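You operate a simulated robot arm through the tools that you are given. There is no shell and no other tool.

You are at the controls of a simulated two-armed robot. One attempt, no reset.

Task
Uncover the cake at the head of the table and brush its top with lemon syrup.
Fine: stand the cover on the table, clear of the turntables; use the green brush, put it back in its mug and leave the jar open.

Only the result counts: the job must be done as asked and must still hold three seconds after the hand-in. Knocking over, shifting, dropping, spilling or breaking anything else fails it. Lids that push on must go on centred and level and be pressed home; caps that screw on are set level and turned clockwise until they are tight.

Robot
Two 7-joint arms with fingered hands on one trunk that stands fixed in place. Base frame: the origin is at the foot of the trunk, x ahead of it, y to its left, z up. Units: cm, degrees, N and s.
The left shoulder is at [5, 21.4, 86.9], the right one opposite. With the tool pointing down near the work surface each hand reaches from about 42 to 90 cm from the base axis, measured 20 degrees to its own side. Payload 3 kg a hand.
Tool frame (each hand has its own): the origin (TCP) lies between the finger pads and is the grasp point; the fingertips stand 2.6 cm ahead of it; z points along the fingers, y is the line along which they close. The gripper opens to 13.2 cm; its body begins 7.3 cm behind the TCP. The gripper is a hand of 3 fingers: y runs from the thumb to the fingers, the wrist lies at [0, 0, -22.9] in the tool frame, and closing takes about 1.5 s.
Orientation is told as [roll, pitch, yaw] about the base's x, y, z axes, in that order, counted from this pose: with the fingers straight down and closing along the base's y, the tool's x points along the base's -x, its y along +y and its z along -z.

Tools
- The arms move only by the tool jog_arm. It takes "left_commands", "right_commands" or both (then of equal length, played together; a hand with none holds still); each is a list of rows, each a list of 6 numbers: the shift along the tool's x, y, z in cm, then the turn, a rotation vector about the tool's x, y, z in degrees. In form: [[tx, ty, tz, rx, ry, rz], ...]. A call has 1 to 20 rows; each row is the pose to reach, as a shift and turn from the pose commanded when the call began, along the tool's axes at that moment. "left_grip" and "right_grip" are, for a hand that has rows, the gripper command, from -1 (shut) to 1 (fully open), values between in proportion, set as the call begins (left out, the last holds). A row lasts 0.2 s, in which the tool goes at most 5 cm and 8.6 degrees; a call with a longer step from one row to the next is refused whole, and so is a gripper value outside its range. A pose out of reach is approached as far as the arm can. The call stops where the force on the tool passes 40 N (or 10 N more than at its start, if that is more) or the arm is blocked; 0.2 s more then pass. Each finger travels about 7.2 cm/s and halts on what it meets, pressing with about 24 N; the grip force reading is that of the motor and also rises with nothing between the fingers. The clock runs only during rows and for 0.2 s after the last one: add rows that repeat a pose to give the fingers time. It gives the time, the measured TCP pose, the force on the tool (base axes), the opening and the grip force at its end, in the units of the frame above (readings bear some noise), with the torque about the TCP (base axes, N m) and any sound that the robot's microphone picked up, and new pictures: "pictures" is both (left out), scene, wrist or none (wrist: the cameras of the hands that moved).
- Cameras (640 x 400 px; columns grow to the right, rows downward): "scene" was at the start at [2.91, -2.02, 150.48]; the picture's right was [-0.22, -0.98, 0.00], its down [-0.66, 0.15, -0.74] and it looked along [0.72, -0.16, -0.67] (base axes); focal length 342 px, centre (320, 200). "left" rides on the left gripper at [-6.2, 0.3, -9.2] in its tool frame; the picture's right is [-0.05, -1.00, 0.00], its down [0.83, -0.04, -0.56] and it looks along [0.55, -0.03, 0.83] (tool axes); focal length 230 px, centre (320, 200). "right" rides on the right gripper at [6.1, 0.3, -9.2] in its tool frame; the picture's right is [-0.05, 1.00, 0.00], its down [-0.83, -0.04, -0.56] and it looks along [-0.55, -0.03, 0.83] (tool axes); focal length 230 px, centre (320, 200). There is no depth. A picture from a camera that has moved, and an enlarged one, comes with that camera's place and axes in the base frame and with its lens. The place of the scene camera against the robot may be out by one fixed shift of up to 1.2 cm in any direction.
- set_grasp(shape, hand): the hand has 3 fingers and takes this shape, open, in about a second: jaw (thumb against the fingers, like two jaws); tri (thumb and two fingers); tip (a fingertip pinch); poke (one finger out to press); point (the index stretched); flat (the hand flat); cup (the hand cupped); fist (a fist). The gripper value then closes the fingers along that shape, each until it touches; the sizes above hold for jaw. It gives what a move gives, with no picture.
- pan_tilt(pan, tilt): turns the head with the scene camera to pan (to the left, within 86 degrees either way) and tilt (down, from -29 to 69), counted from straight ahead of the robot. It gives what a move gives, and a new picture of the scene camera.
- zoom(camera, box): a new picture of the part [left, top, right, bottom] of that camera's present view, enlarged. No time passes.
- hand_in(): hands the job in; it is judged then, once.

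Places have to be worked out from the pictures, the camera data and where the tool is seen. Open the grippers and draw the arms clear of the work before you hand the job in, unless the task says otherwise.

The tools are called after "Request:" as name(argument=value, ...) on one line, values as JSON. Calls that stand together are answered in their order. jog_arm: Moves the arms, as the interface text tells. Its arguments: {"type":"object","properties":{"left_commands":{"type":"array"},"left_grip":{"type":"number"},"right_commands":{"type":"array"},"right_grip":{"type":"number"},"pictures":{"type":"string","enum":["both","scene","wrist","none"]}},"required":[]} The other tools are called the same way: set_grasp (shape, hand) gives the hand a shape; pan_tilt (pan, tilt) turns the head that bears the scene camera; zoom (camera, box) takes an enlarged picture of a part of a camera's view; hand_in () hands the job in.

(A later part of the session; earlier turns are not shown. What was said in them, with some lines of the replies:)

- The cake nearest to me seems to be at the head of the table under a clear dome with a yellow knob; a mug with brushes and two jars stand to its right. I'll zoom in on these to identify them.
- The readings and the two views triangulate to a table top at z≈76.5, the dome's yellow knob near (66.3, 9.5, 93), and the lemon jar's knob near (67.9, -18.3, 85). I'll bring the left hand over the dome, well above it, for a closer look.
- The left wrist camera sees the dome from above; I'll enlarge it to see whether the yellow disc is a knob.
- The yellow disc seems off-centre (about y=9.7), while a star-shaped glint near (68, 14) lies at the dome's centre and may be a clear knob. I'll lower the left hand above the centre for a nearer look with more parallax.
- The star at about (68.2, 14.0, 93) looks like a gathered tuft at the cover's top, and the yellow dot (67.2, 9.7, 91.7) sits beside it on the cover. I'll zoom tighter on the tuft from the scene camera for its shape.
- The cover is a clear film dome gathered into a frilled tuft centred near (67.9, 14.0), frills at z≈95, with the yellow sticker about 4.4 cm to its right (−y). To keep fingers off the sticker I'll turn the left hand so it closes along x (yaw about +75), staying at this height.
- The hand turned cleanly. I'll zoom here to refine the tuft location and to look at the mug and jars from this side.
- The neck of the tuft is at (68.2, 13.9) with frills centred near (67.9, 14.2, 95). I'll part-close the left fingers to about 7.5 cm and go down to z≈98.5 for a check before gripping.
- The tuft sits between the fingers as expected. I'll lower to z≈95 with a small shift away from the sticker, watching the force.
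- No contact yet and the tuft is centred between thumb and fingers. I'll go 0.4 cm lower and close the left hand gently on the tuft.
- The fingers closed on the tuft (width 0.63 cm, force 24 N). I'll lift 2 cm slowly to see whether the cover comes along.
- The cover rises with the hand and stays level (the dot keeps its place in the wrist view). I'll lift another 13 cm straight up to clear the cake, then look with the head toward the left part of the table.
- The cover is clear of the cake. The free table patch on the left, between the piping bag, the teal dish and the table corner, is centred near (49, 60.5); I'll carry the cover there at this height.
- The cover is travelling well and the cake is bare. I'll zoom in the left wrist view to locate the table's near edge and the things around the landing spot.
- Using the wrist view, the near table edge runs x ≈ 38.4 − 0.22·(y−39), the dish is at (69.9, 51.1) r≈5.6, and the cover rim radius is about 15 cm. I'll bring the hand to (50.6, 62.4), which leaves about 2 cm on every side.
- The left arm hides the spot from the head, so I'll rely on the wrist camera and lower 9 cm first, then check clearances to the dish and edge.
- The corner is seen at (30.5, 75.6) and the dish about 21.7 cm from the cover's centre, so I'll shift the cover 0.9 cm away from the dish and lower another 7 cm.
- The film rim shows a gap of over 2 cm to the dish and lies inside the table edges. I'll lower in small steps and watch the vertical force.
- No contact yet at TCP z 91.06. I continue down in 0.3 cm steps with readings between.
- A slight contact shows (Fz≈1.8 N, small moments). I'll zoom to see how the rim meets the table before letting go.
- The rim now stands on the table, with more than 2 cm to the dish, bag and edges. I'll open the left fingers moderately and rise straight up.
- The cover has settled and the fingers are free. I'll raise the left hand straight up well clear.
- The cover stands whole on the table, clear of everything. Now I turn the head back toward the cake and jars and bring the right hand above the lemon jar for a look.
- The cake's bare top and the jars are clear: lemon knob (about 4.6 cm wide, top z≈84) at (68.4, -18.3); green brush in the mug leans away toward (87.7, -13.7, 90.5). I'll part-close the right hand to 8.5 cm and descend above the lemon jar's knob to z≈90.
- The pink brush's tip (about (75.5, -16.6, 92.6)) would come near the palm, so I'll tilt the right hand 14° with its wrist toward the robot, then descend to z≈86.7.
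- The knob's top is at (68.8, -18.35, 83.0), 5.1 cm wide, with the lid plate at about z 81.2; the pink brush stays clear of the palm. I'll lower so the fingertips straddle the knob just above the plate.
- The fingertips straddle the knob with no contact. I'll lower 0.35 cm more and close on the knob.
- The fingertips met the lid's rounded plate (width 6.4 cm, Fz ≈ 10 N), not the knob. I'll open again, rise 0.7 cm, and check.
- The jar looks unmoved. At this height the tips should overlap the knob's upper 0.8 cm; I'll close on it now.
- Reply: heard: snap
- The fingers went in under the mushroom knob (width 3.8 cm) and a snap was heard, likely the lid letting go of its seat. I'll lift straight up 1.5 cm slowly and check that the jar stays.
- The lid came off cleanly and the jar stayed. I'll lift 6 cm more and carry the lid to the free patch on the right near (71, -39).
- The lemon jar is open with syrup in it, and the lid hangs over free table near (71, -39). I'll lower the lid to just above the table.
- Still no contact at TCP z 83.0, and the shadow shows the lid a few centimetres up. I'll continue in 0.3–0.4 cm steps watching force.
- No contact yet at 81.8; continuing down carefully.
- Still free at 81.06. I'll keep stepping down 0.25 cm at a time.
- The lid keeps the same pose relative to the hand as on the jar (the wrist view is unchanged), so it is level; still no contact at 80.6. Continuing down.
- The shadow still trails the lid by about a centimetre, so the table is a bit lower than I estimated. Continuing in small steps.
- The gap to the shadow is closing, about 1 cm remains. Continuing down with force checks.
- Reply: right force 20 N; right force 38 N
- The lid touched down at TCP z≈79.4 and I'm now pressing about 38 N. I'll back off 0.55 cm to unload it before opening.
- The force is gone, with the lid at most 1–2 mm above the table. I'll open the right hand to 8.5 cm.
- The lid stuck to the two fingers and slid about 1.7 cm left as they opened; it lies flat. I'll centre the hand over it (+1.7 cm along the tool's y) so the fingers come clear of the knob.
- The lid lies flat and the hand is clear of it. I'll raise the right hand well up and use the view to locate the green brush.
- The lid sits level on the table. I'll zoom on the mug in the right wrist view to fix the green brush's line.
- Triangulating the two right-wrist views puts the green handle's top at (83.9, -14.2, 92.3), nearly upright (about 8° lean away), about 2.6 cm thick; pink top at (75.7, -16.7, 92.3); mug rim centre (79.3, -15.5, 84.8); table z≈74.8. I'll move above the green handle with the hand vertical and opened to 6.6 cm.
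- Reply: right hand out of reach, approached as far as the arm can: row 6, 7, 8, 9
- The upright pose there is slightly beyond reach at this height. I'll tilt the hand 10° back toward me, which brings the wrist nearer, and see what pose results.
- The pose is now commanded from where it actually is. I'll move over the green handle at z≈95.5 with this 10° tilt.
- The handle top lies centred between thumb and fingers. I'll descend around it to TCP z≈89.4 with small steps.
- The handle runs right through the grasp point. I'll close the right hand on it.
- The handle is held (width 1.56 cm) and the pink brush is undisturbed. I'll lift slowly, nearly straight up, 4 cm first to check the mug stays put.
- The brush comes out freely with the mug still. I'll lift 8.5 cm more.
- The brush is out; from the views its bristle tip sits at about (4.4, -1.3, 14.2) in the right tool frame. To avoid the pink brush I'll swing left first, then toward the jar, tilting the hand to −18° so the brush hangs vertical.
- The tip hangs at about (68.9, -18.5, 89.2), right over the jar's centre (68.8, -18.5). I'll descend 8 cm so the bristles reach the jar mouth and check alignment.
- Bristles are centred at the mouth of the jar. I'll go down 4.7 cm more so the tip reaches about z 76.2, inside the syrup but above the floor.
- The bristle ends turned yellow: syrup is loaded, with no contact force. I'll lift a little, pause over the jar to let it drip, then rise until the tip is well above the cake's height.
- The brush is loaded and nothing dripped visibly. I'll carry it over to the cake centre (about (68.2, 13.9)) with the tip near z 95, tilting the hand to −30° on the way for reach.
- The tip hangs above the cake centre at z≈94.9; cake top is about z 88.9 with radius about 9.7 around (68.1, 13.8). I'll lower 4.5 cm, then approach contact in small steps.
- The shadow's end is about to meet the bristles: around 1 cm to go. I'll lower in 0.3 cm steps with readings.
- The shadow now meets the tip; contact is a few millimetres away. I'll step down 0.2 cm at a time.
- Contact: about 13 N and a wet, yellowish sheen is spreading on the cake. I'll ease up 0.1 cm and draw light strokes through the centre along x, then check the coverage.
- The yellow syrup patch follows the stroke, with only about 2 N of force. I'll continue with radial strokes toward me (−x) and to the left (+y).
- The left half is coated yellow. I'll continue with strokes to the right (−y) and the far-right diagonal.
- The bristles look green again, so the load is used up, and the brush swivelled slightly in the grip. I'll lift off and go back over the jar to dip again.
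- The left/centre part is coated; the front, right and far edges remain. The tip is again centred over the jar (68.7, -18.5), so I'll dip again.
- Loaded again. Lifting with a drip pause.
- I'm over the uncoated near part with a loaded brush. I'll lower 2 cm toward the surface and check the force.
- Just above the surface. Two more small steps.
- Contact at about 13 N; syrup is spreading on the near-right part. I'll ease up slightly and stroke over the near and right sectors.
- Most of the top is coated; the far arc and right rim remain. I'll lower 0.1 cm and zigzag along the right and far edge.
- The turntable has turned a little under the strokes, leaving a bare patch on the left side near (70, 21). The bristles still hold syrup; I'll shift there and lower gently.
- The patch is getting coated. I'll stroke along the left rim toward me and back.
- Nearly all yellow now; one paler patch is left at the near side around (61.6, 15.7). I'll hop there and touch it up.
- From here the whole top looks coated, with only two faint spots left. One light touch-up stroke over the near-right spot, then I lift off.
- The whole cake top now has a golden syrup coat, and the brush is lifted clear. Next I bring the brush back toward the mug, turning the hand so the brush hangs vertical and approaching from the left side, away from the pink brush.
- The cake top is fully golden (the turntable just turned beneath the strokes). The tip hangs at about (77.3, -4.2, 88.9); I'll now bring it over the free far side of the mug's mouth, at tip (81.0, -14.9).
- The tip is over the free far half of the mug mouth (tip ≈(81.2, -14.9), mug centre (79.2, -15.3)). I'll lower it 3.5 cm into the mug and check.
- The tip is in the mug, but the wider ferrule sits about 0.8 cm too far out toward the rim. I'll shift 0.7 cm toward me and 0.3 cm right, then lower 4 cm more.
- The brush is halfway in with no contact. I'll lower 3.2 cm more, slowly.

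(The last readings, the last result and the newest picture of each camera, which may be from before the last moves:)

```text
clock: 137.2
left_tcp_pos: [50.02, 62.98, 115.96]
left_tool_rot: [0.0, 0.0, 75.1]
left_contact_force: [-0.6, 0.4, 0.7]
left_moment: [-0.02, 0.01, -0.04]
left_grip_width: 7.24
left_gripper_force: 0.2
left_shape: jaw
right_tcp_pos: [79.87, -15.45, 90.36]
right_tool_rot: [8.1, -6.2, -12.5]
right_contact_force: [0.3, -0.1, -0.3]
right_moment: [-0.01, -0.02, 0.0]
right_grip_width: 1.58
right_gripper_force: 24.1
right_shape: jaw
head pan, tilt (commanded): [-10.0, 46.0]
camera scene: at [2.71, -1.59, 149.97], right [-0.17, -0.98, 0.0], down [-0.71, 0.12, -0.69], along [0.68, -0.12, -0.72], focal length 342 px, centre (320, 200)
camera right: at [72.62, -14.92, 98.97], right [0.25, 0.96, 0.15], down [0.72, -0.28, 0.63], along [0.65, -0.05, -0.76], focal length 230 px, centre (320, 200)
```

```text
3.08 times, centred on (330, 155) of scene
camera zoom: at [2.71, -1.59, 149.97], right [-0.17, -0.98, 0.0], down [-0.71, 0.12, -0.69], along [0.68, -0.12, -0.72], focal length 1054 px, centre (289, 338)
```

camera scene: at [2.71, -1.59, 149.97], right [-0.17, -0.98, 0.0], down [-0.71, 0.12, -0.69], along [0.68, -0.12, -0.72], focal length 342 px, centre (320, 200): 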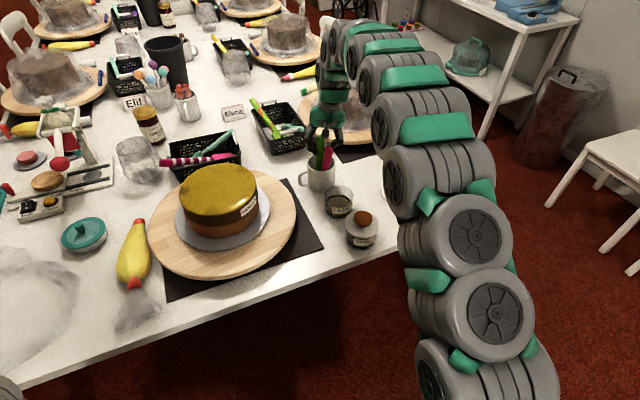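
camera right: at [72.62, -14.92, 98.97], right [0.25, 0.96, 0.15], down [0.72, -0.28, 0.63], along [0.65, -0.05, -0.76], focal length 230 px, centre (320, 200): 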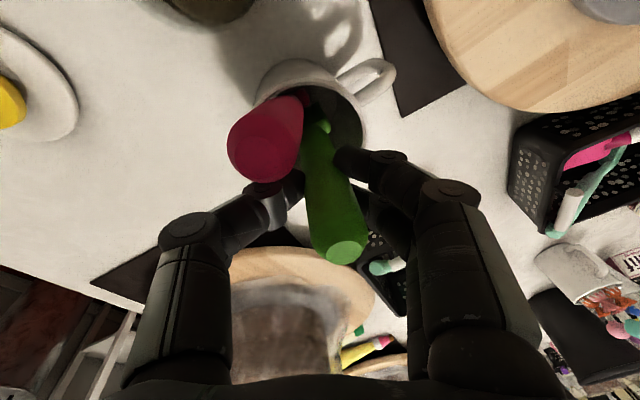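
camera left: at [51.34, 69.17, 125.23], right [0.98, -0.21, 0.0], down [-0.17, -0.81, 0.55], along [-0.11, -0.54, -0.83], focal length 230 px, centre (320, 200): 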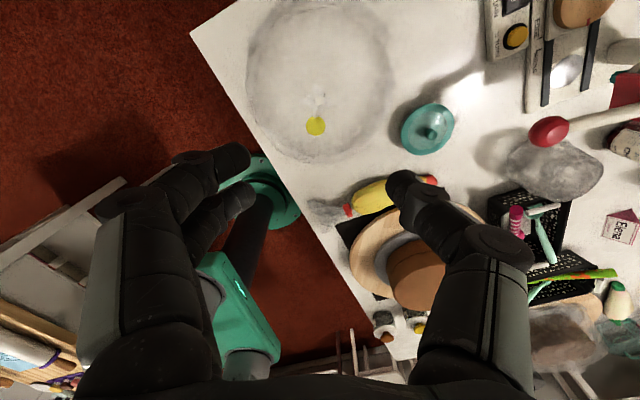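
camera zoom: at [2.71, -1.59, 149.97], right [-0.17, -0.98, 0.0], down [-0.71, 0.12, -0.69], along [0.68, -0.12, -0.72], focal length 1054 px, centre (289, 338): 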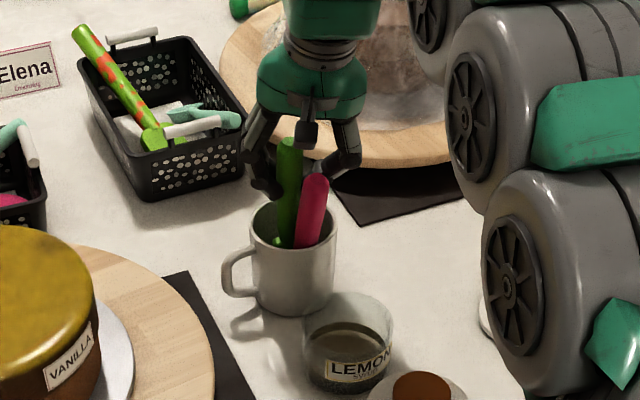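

About 0.7 cm remains to the mug's floor. Lowering in 0.25 cm steps and watching force.

Request:
jog_arm(right_commands=[[0.03, -0.035, 0.25, 0, 0, 0], [0.03, -0.035, 0.25, 0, 0, 0]], pictures="none")

Request:
jog_arm(right_commands=[[0.03, -0.035, 0.25, 0, 0, 0], [0.03, -0.035, 0.25, 0, 0, 0]], pictures="none")

Request:
zoom(camera="scene", box=[280, 90, 380, 220])

```text
clock: 137.8
left_tcp_pos: [49.98, 63.12, 116.03]
left_tool_rot: [-0.1, 0.0, 75.1]
left_contact_force: [0.4, -0.7, 0.3]
left_moment: [-0.02, 0.0, 0.01]
left_grip_width: 7.24
left_gripper_force: 0.1
left_shape: jaw
right_tcp_pos: [80.0, -15.48, 90.13]
right_tool_rot: [8.0, -6.2, -12.5]
right_contact_force: [0.2, -0.3, -0.7]
right_moment: [0.03, 0.01, 0.02]
right_grip_width: 1.62
right_gripper_force: 23.9
right_shape: jaw
head pan, tilt (commanded): [-10.0, 46.0]
```

```text
clock: 138.4
left_tcp_pos: [49.87, 62.96, 115.95]
left_tool_rot: [0.0, -0.1, 75.1]
left_contact_force: [-0.3, 0.7, -0.2]
left_moment: [-0.01, 0.01, 0.0]
left_grip_width: 7.23
left_gripper_force: 0.2
left_shape: jaw
right_tcp_pos: [79.81, -15.51, 89.8]
right_tool_rot: [8.1, -6.3, -12.5]
right_contact_force: [0.2, 0.5, -0.5]
right_moment: [0.0, 0.0, -0.01]
right_grip_width: 1.59
right_gripper_force: 23.8
right_shape: jaw
head pan, tilt (commanded): [-10.0, 46.0]
```

```text
3.08 times, centred on (330, 155) of scene
camera zoom: at [2.71, -1.59, 149.97], right [-0.17, -0.98, 0.0], down [-0.71, 0.12, -0.69], along [0.68, -0.12, -0.72], focal length 1054 px, centre (289, 338)
```

zoom: 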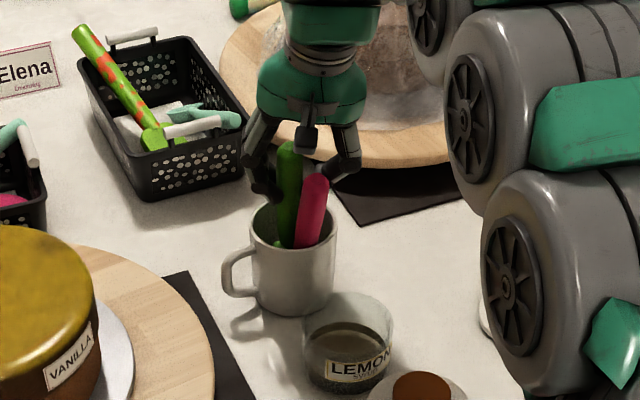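

Still free; continuing two more 0.25 cm steps.

Request:
jog_arm(right_commands=[[0.03, -0.035, 0.25, 0, 0, 0], [0.03, -0.035, 0.25, 0, 0, 0]], pictures="none")

Request:
jog_arm(right_commands=[[0.03, -0.035, 0.25, 0, 0, 0], [0.03, -0.035, 0.25, 0, 0, 0]], pictures="wrist")

Request:
zoom(camera="right", box=[180, 0, 460, 200])

```text
clock: 139.0
left_tcp_pos: [50.0, 63.09, 115.95]
left_tool_rot: [0.0, 0.0, 75.0]
left_contact_force: [-0.6, 0.8, 0.1]
left_moment: [-0.02, 0.02, 0.02]
left_grip_width: 7.22
left_gripper_force: 0.1
left_shape: jaw
right_tcp_pos: [80.03, -15.45, 89.62]
right_tool_rot: [8.0, -6.3, -12.5]
right_contact_force: [-0.3, 0.4, -0.9]
right_moment: [-0.02, 0.03, 0.04]
right_grip_width: 1.58
right_gripper_force: 23.8
right_shape: jaw
head pan, tilt (commanded): [-10.0, 46.0]
```

```text
clock: 139.6
left_tcp_pos: [50.03, 63.05, 115.97]
left_tool_rot: [0.0, 0.0, 75.0]
left_contact_force: [-0.3, 0.0, 0.0]
left_moment: [0.0, -0.02, -0.02]
left_grip_width: 7.22
left_gripper_force: 0.0
left_shape: jaw
right_tcp_pos: [79.96, -15.58, 89.45]
right_tool_rot: [8.2, -6.4, -12.5]
right_contact_force: [0.3, 0.6, 5.1]
right_moment: [0.02, 0.02, -0.03]
right_grip_width: 1.61
right_gripper_force: 23.8
right_shape: jaw
head pan, tilt (commanded): [-10.0, 46.0]
camera right: at [72.68, -14.94, 97.95], right [0.25, 0.96, 0.15], down [0.72, -0.28, 0.63], along [0.65, -0.05, -0.76], focal length 230 px, centre (320, 200)
```

right: 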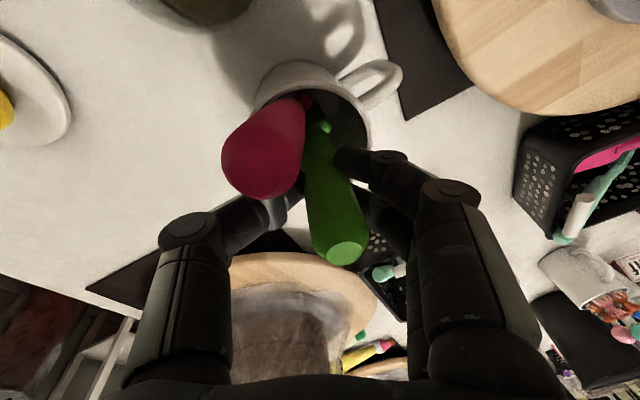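

```text
2.00 times, centred on (320, 100) of right
camera zoom: at [72.68, -14.94, 97.95], right [0.25, 0.96, 0.15], down [0.72, -0.28, 0.63], along [0.65, -0.05, -0.76], focal length 460 px, centre (320, 400)
```

zoom: 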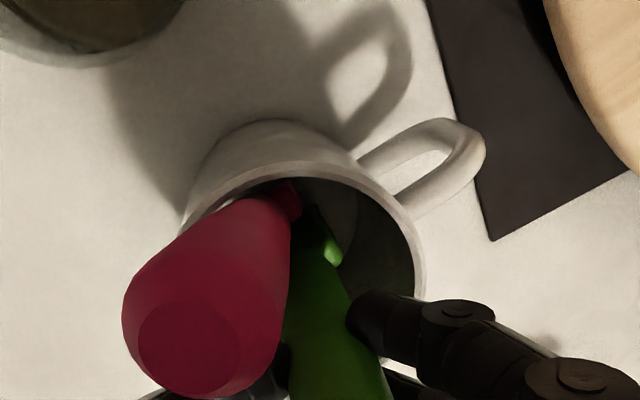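

The bristles rest on the mug floor (5 N). I'll ease up slightly and lean the handle gently toward the far rim, as it stood before, pivoting about the tip.

Request:
jog_arm(right_commands=[[-0.02, 0.02, -0.15, 0, 0, 0], [-0.38, 0.09, -0.1, 0, 1.5, 0], [-0.75, 0.17, -0.05, 0, 3, 0], [-1.1, 0.24, 0.0, 0, 4.5, 0], [-1.455, 0.3, 0.06, 0, 6, 0], [-1.455, 0.3, 0.06, 0, 6, 0]], pictures="both")

Request:
zoom(camera="right", box=[180, 0, 460, 200])

Request:
zoom(camera="scene", box=[280, 90, 380, 220])

```text
clock: 141.0
left_tcp_pos: [49.86, 63.08, 116.02]
left_tool_rot: [0.0, 0.1, 75.1]
left_contact_force: [0.4, -0.1, 0.0]
left_moment: [0.02, 0.0, 0.01]
left_grip_width: 7.2
left_gripper_force: 0.0
left_shape: jaw
right_tcp_pos: [81.47, -15.63, 89.52]
right_tool_rot: [8.1, -0.3, -11.7]
right_contact_force: [0.0, 0.1, 0.4]
right_moment: [0.01, -0.01, 0.04]
right_grip_width: 1.6
right_gripper_force: 24.0
right_shape: jaw
head pan, tilt (commanded): [-10.0, 46.0]
camera scene: at [2.71, -1.59, 149.97], right [-0.17, -0.98, 0.0], down [-0.71, 0.12, -0.69], along [0.68, -0.12, -0.72], focal length 342 px, centre (320, 200)
camera right: at [75.06, -15.27, 98.75], right [0.25, 0.96, 0.14], down [0.79, -0.29, 0.55], along [0.57, -0.03, -0.82], focal length 230 px, centre (320, 200)
```

scene: 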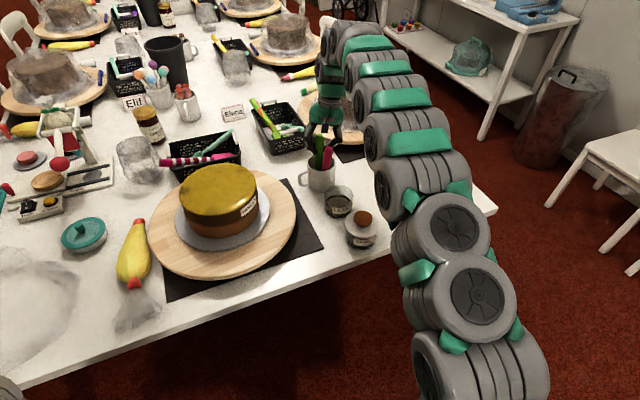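
right: 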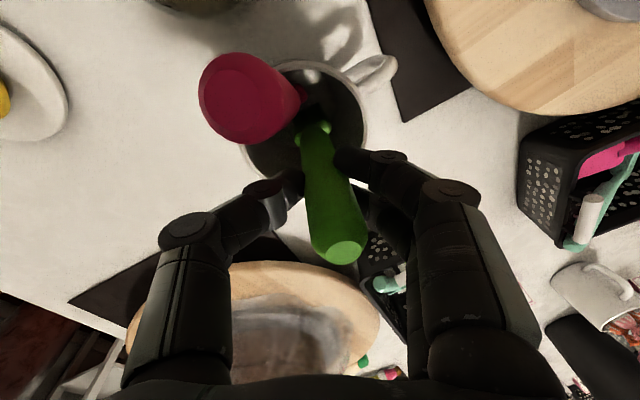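

```text
2.00 times, centred on (320, 100) of right
camera zoom: at [75.06, -15.27, 98.75], right [0.25, 0.96, 0.14], down [0.79, -0.29, 0.55], along [0.57, -0.03, -0.82], focal length 460 px, centre (320, 400)
```

zoom: 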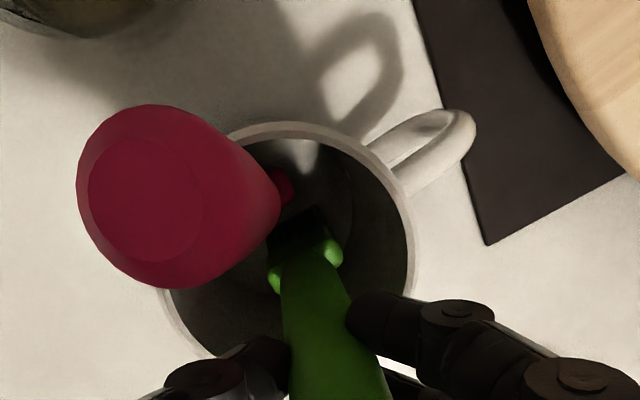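

```text
3.08 times, centred on (330, 155) of scene
camera zoom: at [2.71, -1.59, 149.97], right [-0.17, -0.98, 0.0], down [-0.71, 0.12, -0.69], along [0.68, -0.12, -0.72], focal length 1054 px, centre (289, 338)
```

zoom: 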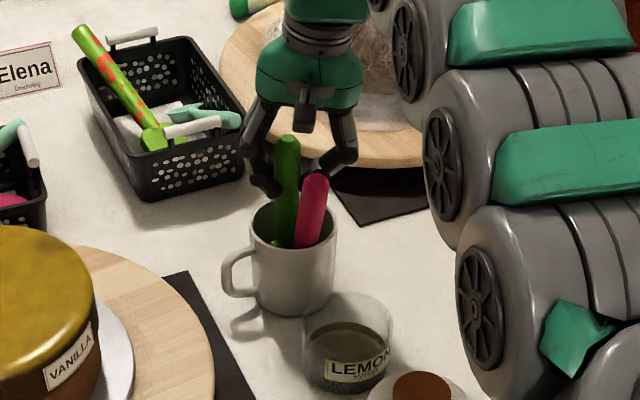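

The brush leans slightly away, standing on the mug floor with no force. I'll open the hand just a little first to let it settle.

Request:
jog_arm(right_commands=[[0, 0, 0, 0, 0, 0], [0, 0, 0, 0, 0, 0], [0, 0, 0, 0, 0, 0], [0, 0, 0, 0, 0, 0]], right_grip=-0.45, pictures="wrist")

Request:
zoom(camera="right", box=[180, 20, 460, 220])

Request:
zoom(camera="scene", box=[280, 90, 380, 220])

```text
clock: 142.0
left_tcp_pos: [50.12, 63.02, 116.11]
left_tool_rot: [0.0, 0.0, 75.1]
left_contact_force: [0.6, -0.2, 0.2]
left_moment: [-0.04, 0.01, 0.01]
left_grip_width: 7.21
left_gripper_force: 0.0
left_shape: jaw
right_tcp_pos: [81.38, -15.58, 89.48]
right_tool_rot: [8.0, -0.3, -11.7]
right_contact_force: [0.0, 0.3, 0.4]
right_moment: [-0.02, -0.03, 0.04]
right_grip_width: 3.6
right_gripper_force: 0.0
right_shape: jaw
head pan, tilt (commanded): [-10.0, 46.0]
camera right: at [75.06, -15.26, 98.75], right [0.25, 0.96, 0.14], down [0.79, -0.29, 0.55], along [0.57, -0.03, -0.82], focal length 230 px, centre (320, 200)
```

right: 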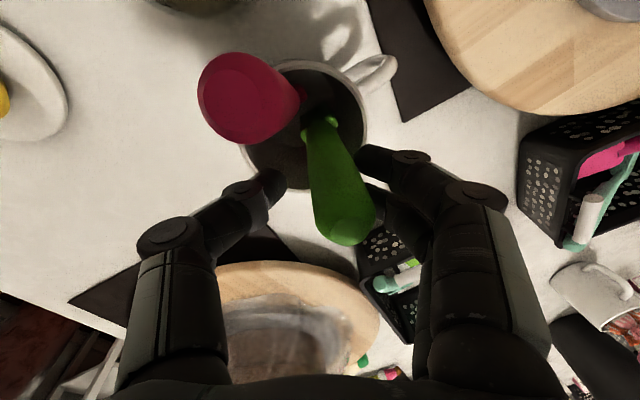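

```text
2.00 times, centred on (320, 120) of right
camera zoom: at [75.06, -15.26, 98.75], right [0.25, 0.96, 0.14], down [0.79, -0.29, 0.55], along [0.57, -0.03, -0.82], focal length 460 px, centre (320, 360)
```

zoom: 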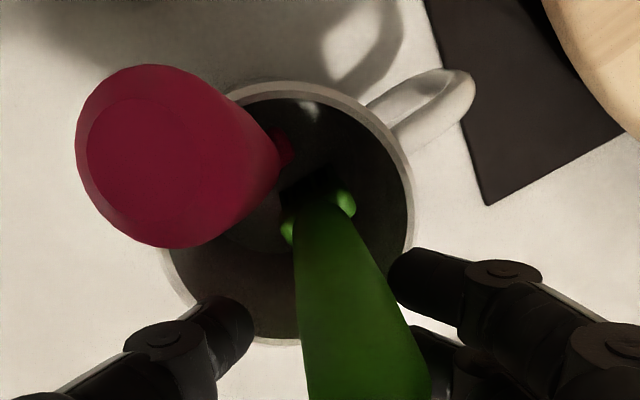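

```text
3.08 times, centred on (330, 155) of scene
camera zoom: at [2.71, -1.59, 149.97], right [-0.17, -0.98, 0.0], down [-0.71, 0.12, -0.69], along [0.68, -0.12, -0.72], focal length 1054 px, centre (289, 338)
```

zoom: 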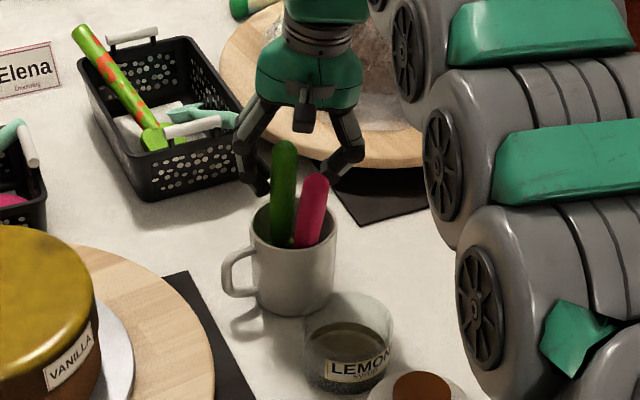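

The brush has settled leaning in the mug. I'll open the hand wider and then rise straight up.

Request:
jog_arm(right_commands=[[0, 0, 0, 0, 0, 0], [0, 0, 0, 0, 0, 0], [0, 0, 0, 0, 0, 0], [0, 0, 0, 0, 0, 0]], right_grip=0.25, pictures="wrist")

Request:
zoom(camera="right", box=[180, 20, 460, 260])

Request:
zoom(camera="scene", box=[280, 90, 380, 220])

```text
clock: 143.0
left_tcp_pos: [49.88, 63.13, 116.08]
left_tool_rot: [0.0, 0.1, 75.2]
left_contact_force: [0.1, 0.2, -0.4]
left_moment: [-0.02, 0.03, -0.03]
left_grip_width: 7.22
left_gripper_force: 0.1
left_shape: jaw
right_tcp_pos: [81.45, -15.57, 89.47]
right_tool_rot: [8.0, -0.2, -11.7]
right_contact_force: [-0.2, -0.8, -0.2]
right_moment: [-0.01, 0.01, -0.03]
right_grip_width: 8.21
right_gripper_force: 0.1
right_shape: jaw
head pan, tilt (commanded): [-10.0, 46.0]
camera right: at [75.06, -15.25, 98.75], right [0.25, 0.96, 0.14], down [0.79, -0.29, 0.55], along [0.57, -0.03, -0.82], focal length 230 px, centre (320, 200)
```

right: 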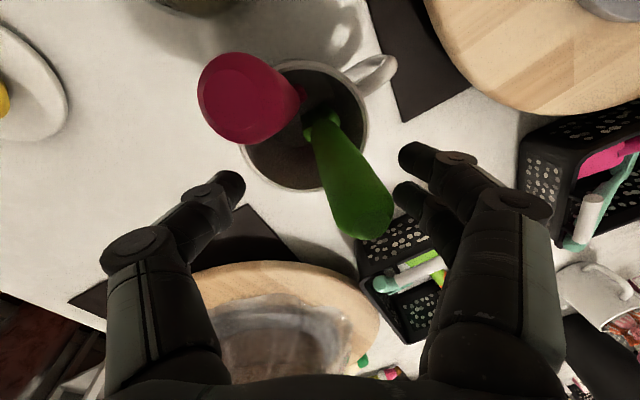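

```text
1.67 times, centred on (320, 140) of right
camera zoom: at [75.06, -15.25, 98.75], right [0.25, 0.96, 0.14], down [0.79, -0.29, 0.55], along [0.57, -0.03, -0.82], focal length 384 px, centre (320, 300)
```

zoom: 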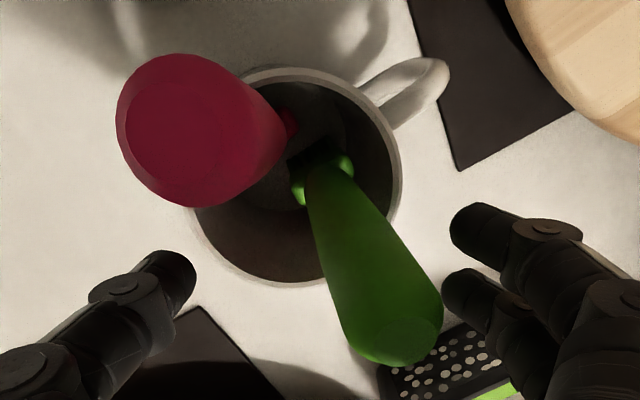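

```text
3.08 times, centred on (330, 155) of scene
camera zoom: at [2.71, -1.59, 149.97], right [-0.17, -0.98, 0.0], down [-0.71, 0.12, -0.69], along [0.68, -0.12, -0.72], focal length 1054 px, centre (289, 338)
```

zoom: 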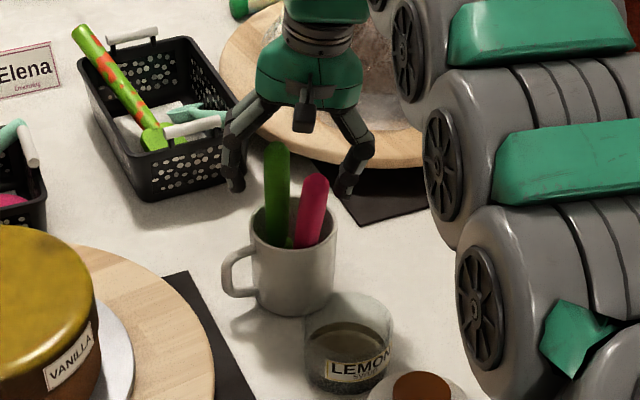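

The brush rests freely against the mug's far-left rim. I'll centre the hand on the handle (+1.8 cm) so no finger grazes it, then lift straight up.

Request:
jog_arm(right_commands=[[0, 0.9, 0, 0, 0, 0], [0, 1.8, 0, 0, 0, 0], [0, 1.8, 0, 0, 0, 0]], pictures="wrist")

Request:
zoom(camera="right", box=[180, 20, 460, 260])

```text
clock: 143.8
left_tcp_pos: [49.98, 62.96, 115.86]
left_tool_rot: [0.0, 0.0, 75.1]
left_contact_force: [-0.9, 0.1, 0.6]
left_moment: [0.01, 0.01, -0.01]
left_grip_width: 7.23
left_gripper_force: 0.1
left_shape: jaw
right_tcp_pos: [81.8, -13.86, 89.82]
right_tool_rot: [8.1, -0.4, -11.8]
right_contact_force: [-0.5, -0.2, -0.6]
right_moment: [-0.01, 0.0, 0.0]
right_grip_width: 8.22
right_gripper_force: 0.0
right_shape: jaw
head pan, tilt (commanded): [-10.0, 46.0]
camera right: at [75.38, -13.56, 99.04], right [0.25, 0.96, 0.14], down [0.79, -0.29, 0.55], along [0.57, -0.03, -0.82], focal length 230 px, centre (320, 200)
```

right: 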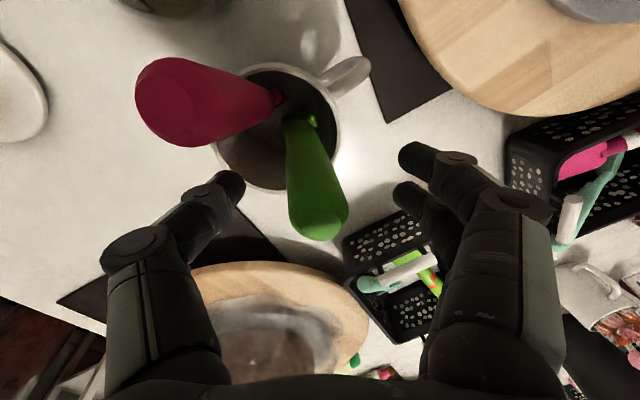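

```text
1.67 times, centred on (320, 140) of right
camera zoom: at [75.38, -13.56, 99.04], right [0.25, 0.96, 0.14], down [0.79, -0.29, 0.55], along [0.57, -0.03, -0.82], focal length 384 px, centre (320, 300)
```

zoom: 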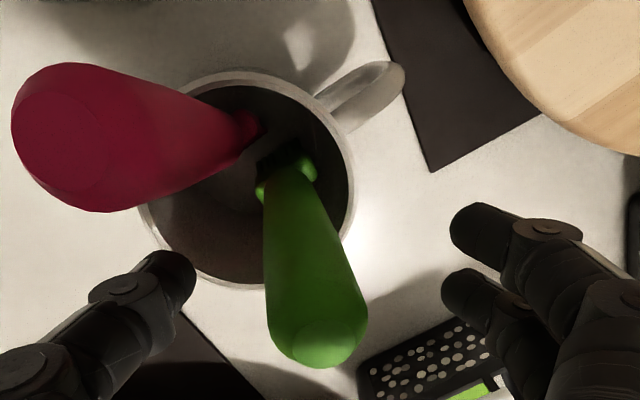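

The handle stands centred with room on both sides. I'll lift the hand straight up 7 cm.

Request:
jog_arm(right_commands=[[-0.01, 0.14, -0.99, 0, 0, 0], [-0.03, 0.29, -1.98, 0, 0, 0], [-0.05, 0.5, -3.46, 0, 0, 0], [-0.07, 0.75, -5.2, 0, 0, 0], [-0.09, 1.0, -6.92, 0, 0, 0], [-0.09, 1.0, -6.92, 0, 0, 0]], pictures="both")

Request:
zoom(camera="scene", box=[280, 90, 380, 220])

```text
clock: 145.2
left_tcp_pos: [49.99, 63.04, 116.05]
left_tool_rot: [0.0, 0.0, 75.1]
left_contact_force: [0.1, -0.2, -0.2]
left_moment: [-0.03, 0.02, -0.03]
left_grip_width: 7.22
left_gripper_force: 0.1
left_shape: jaw
right_tcp_pos: [81.74, -13.86, 96.67]
right_tool_rot: [8.1, -0.3, -11.7]
right_contact_force: [-0.7, -1.3, 0.1]
right_moment: [0.0, 0.03, 0.01]
right_grip_width: 8.21
right_gripper_force: 0.0
right_shape: jaw
head pan, tilt (commanded): [-10.0, 46.0]
camera scene: at [2.71, -1.59, 149.97], right [-0.17, -0.98, 0.0], down [-0.71, 0.12, -0.69], along [0.68, -0.12, -0.72], focal length 342 px, centre (320, 200)
camera right: at [75.37, -13.51, 105.96], right [0.25, 0.96, 0.14], down [0.79, -0.29, 0.55], along [0.56, -0.03, -0.82], focal length 230 px, centre (320, 200)
```

scene: 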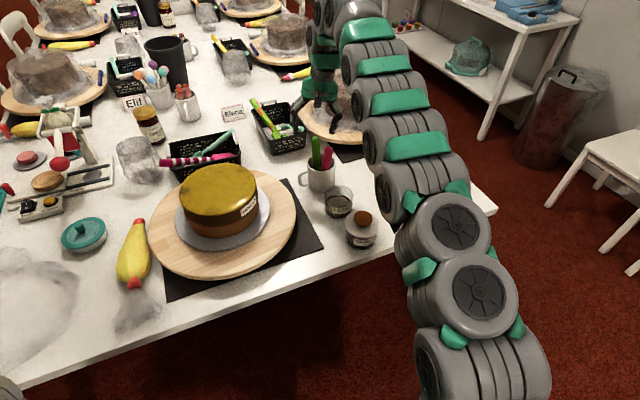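
right: 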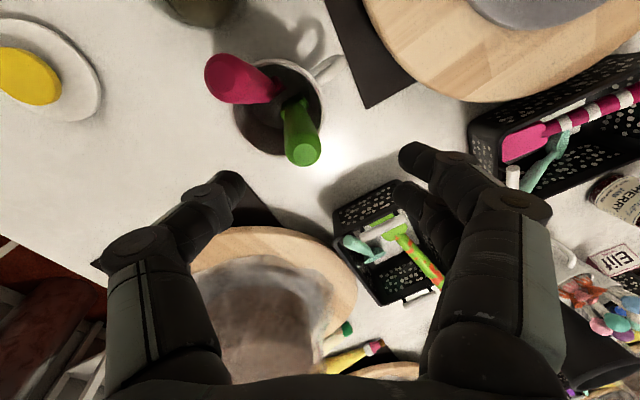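

```text
3.08 times, centred on (330, 155) of scene
camera zoom: at [2.71, -1.59, 149.97], right [-0.17, -0.98, 0.0], down [-0.71, 0.12, -0.69], along [0.68, -0.12, -0.72], focal length 1054 px, centre (289, 338)
```

zoom: 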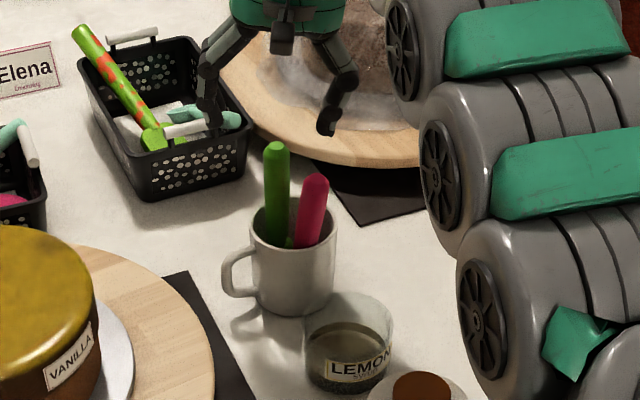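

The green brush stands in its mug, the jar is open, and the hand is free. I'll draw the right arm back up toward its start pose and open its gripper fully.

Request:
jog_arm(right_commands=[[1.0, -0.5, -1.6, 0, 0, 0], [2.5, -1.3, -3.6, 0, 0, 0], [4.5, -2.4, -5.5, 0, 0, 0], [6.7, -3.6, -7.2, 0, 0, 0], [8.9, -4.8, -8.8, 0, 0, 0], [11.1, -6.0, -10.3, 0, 0, 0], [13.3, -7.2, -11.8, 0, 0, 0], [15.5, -8.4, -13.3, 0, 0, 0], [17.7, -9.6, -14.8, 0, 0, 0], [19.9, -10.8, -16.3, 0, 0, 0], [22.1, -12.1, -17.8, 0, 0, 0], [24.3, -13.3, -19.3, 0, 0, 0], [26.5, -14.5, -20.8, 0, 0, 0], [28.7, -15.8, -22.3, 0, 0, 0], [30.5, -16.9, -23.4, 0, 0, 0], [32.15, -17.8, -24.3, 0, 0, 0]], right_grip=1, pictures="both")

Request:
zoom(camera="scene", box=[270, 110, 450, 270])

Request:
zoom(camera="scene", box=[140, 130, 310, 290])

```text
clock: 148.6
left_tcp_pos: [49.87, 63.02, 115.96]
left_tool_rot: [-0.1, 0.1, 75.1]
left_contact_force: [0.1, 0.2, 0.2]
left_moment: [0.02, 0.0, 0.0]
left_grip_width: 7.22
left_gripper_force: 0.0
left_shape: jaw
right_tcp_pos: [46.09, -27.94, 117.9]
right_tool_rot: [8.1, -0.4, -11.7]
right_contact_force: [-0.8, -0.4, 0.0]
right_moment: [-0.02, 0.02, -0.03]
right_grip_width: 13.19
right_gripper_force: 0.1
right_shape: jaw
head pan, tilt (commanded): [-10.0, 46.0]
camera scene: at [2.71, -1.59, 149.97], right [-0.17, -0.98, 0.0], down [-0.71, 0.12, -0.69], along [0.68, -0.12, -0.72], focal length 342 px, centre (320, 200)
camera right: at [39.62, -27.66, 127.3], right [0.25, 0.96, 0.14], down [0.79, -0.29, 0.55], along [0.57, -0.03, -0.82], focal length 230 px, centre (320, 200)
```

scene: 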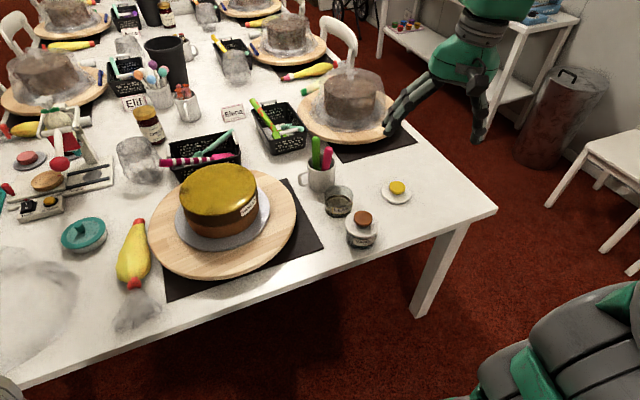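
right: 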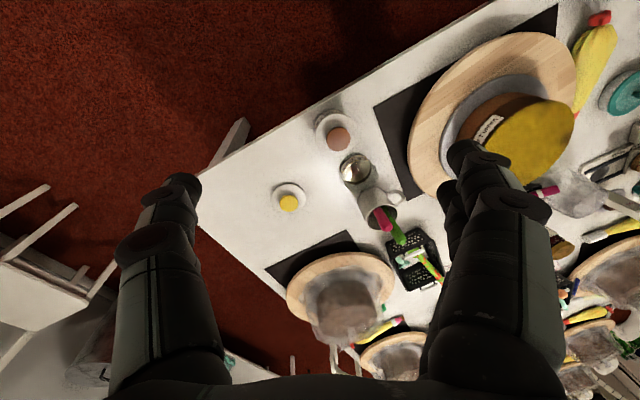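

```text
2.50 times, centred on (360, 190) of scene
camera zoom: at [2.71, -1.59, 149.97], right [-0.17, -0.98, 0.0], down [-0.71, 0.12, -0.69], along [0.68, -0.12, -0.72], focal length 856 px, centre (220, 225)
```

zoom: 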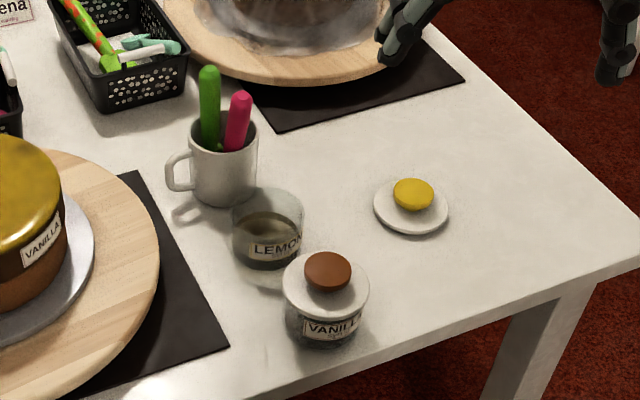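

```text
2.50 times, centred on (225, 210) of scene
camera zoom: at [2.71, -1.59, 149.97], right [-0.17, -0.98, 0.0], down [-0.71, 0.12, -0.69], along [0.68, -0.12, -0.72], focal length 856 px, centre (558, 175)
```

zoom: 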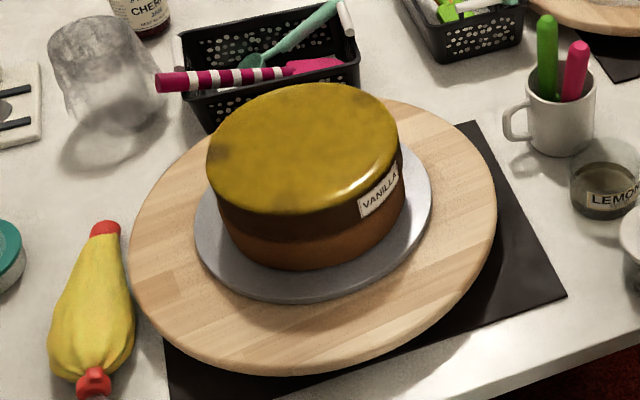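

Everything looks in place. I'll read the label on the cake's side and check the cover and the other items once more.

Request:
zoom(camera="scene", box=[220, 185, 270, 225])

Request:
zoom(camera="scene", box=[300, 140, 400, 255])

Request:
pan_tilt(pan=25, tilt=48)

```text
10.00 times, centred on (245, 205) of scene
camera zoom: at [2.71, -1.59, 149.97], right [-0.17, -0.98, 0.0], down [-0.71, 0.12, -0.69], along [0.68, -0.12, -0.72], focal length 3425 px, centre (1070, 150)
```

zoom: 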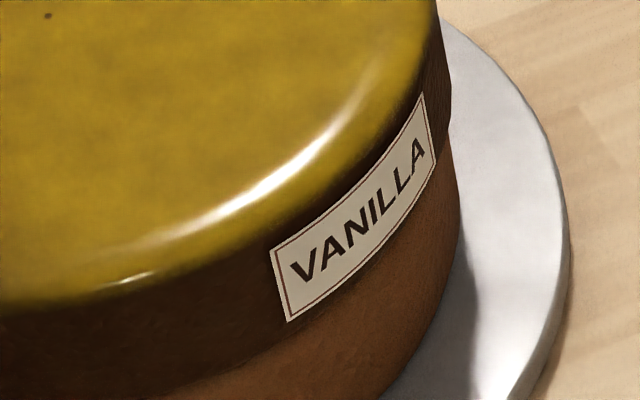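

```text
3.48 times, centred on (350, 198) of scene
camera zoom: at [2.71, -1.59, 149.97], right [-0.17, -0.98, 0.0], down [-0.71, 0.12, -0.69], along [0.68, -0.12, -0.72], focal length 1191 px, centre (216, 209)
```

zoom: 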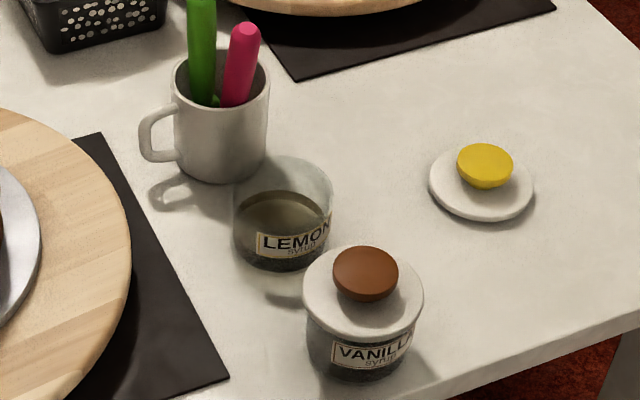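

```text
clock: 149.6
left_tcp_pos: [49.91, 62.97, 116.03]
left_tool_rot: [0.0, -0.1, 75.1]
left_contact_force: [-0.2, 0.4, -0.2]
left_moment: [-0.02, -0.05, -0.01]
left_grip_width: 7.21
left_gripper_force: 0.1
left_shape: jaw
right_tcp_pos: [46.04, -27.96, 118.02]
right_tool_rot: [8.1, -0.3, -11.7]
right_contact_force: [-0.2, -0.1, 0.7]
right_moment: [-0.01, 0.01, 0.01]
right_grip_width: 13.19
right_gripper_force: 0.1
right_shape: jaw
head pan, tilt (commanded): [25.0, 48.0]
camera scene: at [1.92, 3.13, 149.69], right [0.42, -0.91, 0.0], down [-0.67, -0.31, -0.67], along [0.61, 0.28, -0.74], focal length 342 px, centre (320, 200)
```

scene: 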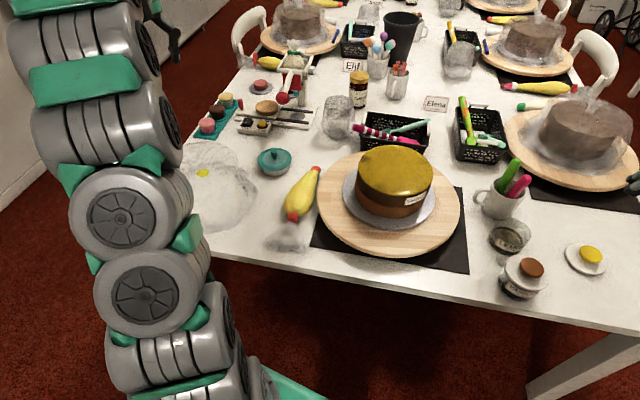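

The label simply turned into view with the turntable; the syrup is from the lemon jar as asked. The cover stands clear on the left. I'll open the left gripper fully and draw the left arm up and back a bit.

Request:
jog_arm(left_commands=[[0, 0, -2, 0, 0, 0], [1.6, 1.1, -4, 0, 0, 0], [3.2, 2.2, -5.5, 0, 0, 0], [4.8, 3.4, -7, 0, 0, 0], [6.37, 4.5, -8, 0, 0, 0], [6.37, 4.5, -8, 0, 0, 0], [6.37, 4.5, -8, 0, 0, 0]], left_grip=1, pictures="both")

Request:
zoom(camera="left", box=[160, 0, 560, 250])

Request:
zoom(camera="scene", box=[170, 120, 480, 300])

```text
clock: 151.2
left_tcp_pos: [44.21, 58.16, 122.85]
left_tool_rot: [0.1, 0.0, 75.1]
left_contact_force: [-0.1, 0.4, -0.3]
left_moment: [0.01, 0.01, 0.0]
left_grip_width: 13.18
left_gripper_force: 0.0
left_shape: jaw
left hand out of reach, approached as far as the arm can: row 2, 3, 4, 5, 6, 7
right_tcp_pos: [45.94, -27.93, 118.04]
right_tool_rot: [8.0, -0.3, -11.7]
right_contact_force: [1.5, 0.1, 0.5]
right_moment: [-0.02, 0.01, 0.02]
right_grip_width: 13.2
right_gripper_force: 0.1
right_shape: jaw
head pan, tilt (commanded): [25.0, 48.0]
camera scene: at [1.92, 3.14, 149.69], right [0.42, -0.91, 0.0], down [-0.67, -0.31, -0.67], along [0.61, 0.28, -0.74], focal length 342 px, centre (320, 200)
camera left: at [45.59, 64.29, 132.05], right [0.98, -0.21, 0.0], down [-0.17, -0.81, 0.56], along [-0.11, -0.54, -0.83], focal length 230 px, centre (320, 200)
```

scene: 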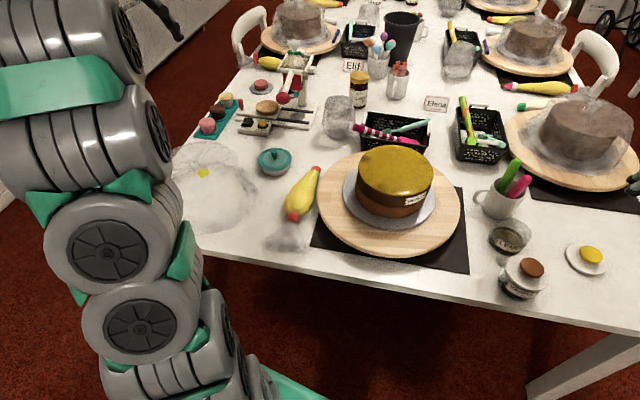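
left: 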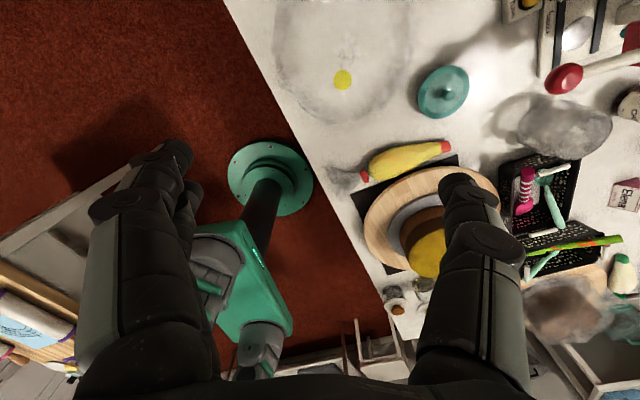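

```text
1.60 times, centred on (360, 125) of left
camera zoom: at [45.59, 64.29, 132.05], right [0.98, -0.21, 0.0], down [-0.17, -0.81, 0.56], along [-0.11, -0.54, -0.83], focal length 368 px, centre (256, 320)
```

zoom: 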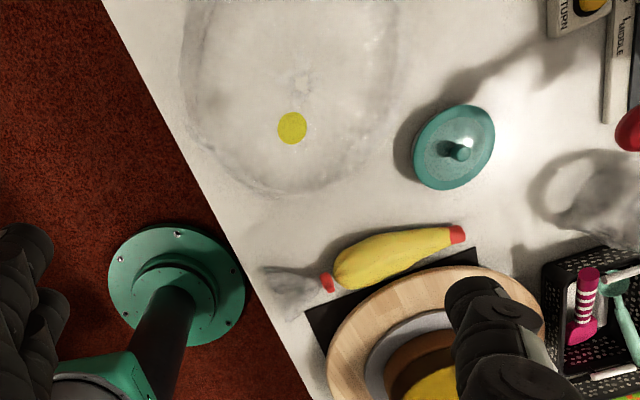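

```text
2.06 times, centred on (325, 210) of scene
camera zoom: at [1.92, 3.14, 149.69], right [0.42, -0.91, 0.0], down [-0.67, -0.31, -0.67], along [0.61, 0.28, -0.74], focal length 707 px, centre (310, 179)
```

zoom: 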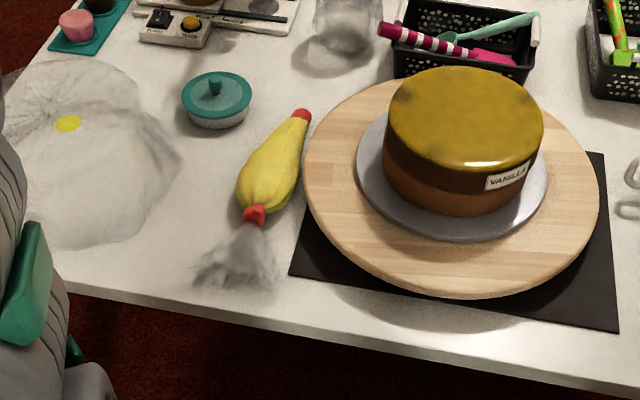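

The cover stands clear on the table, the cake's top is coated with lemon syrup, the green brush is back in its mug, the jar is open, and both arms are clear with open grippers. I'm handing in.

Request:
hand_in()

```text
The job is handed in.
```

The job is handed in: the cake at the head of the table is uncovered and its top is brushed with lemon syrup. I don't have the verdict on it.

- **Cover:** it stands on the free corner of the table to the left. It touches nothing and is clear of both turntables.
- **Syrup:** I dipped the green brush twice in the lemon jar. The cake top looks evenly golden apart from a few faint darker spots.
- **Brush:** it is back in its mug beside the pink one, leaning on the far rim.
- **Jar:** I left it open, with its lid lying flat on the free table to the right.
- **Arms:** both are drawn back with open grippers.

The brush strokes turned the turntable, so the cake is rotated from where it stood. That brought a "VANILLA" label on its side into view; I followed your instruction and used the lemon syrup. The lid also slid about 2 cm on the table as I let it go, but it knocked into nothing.
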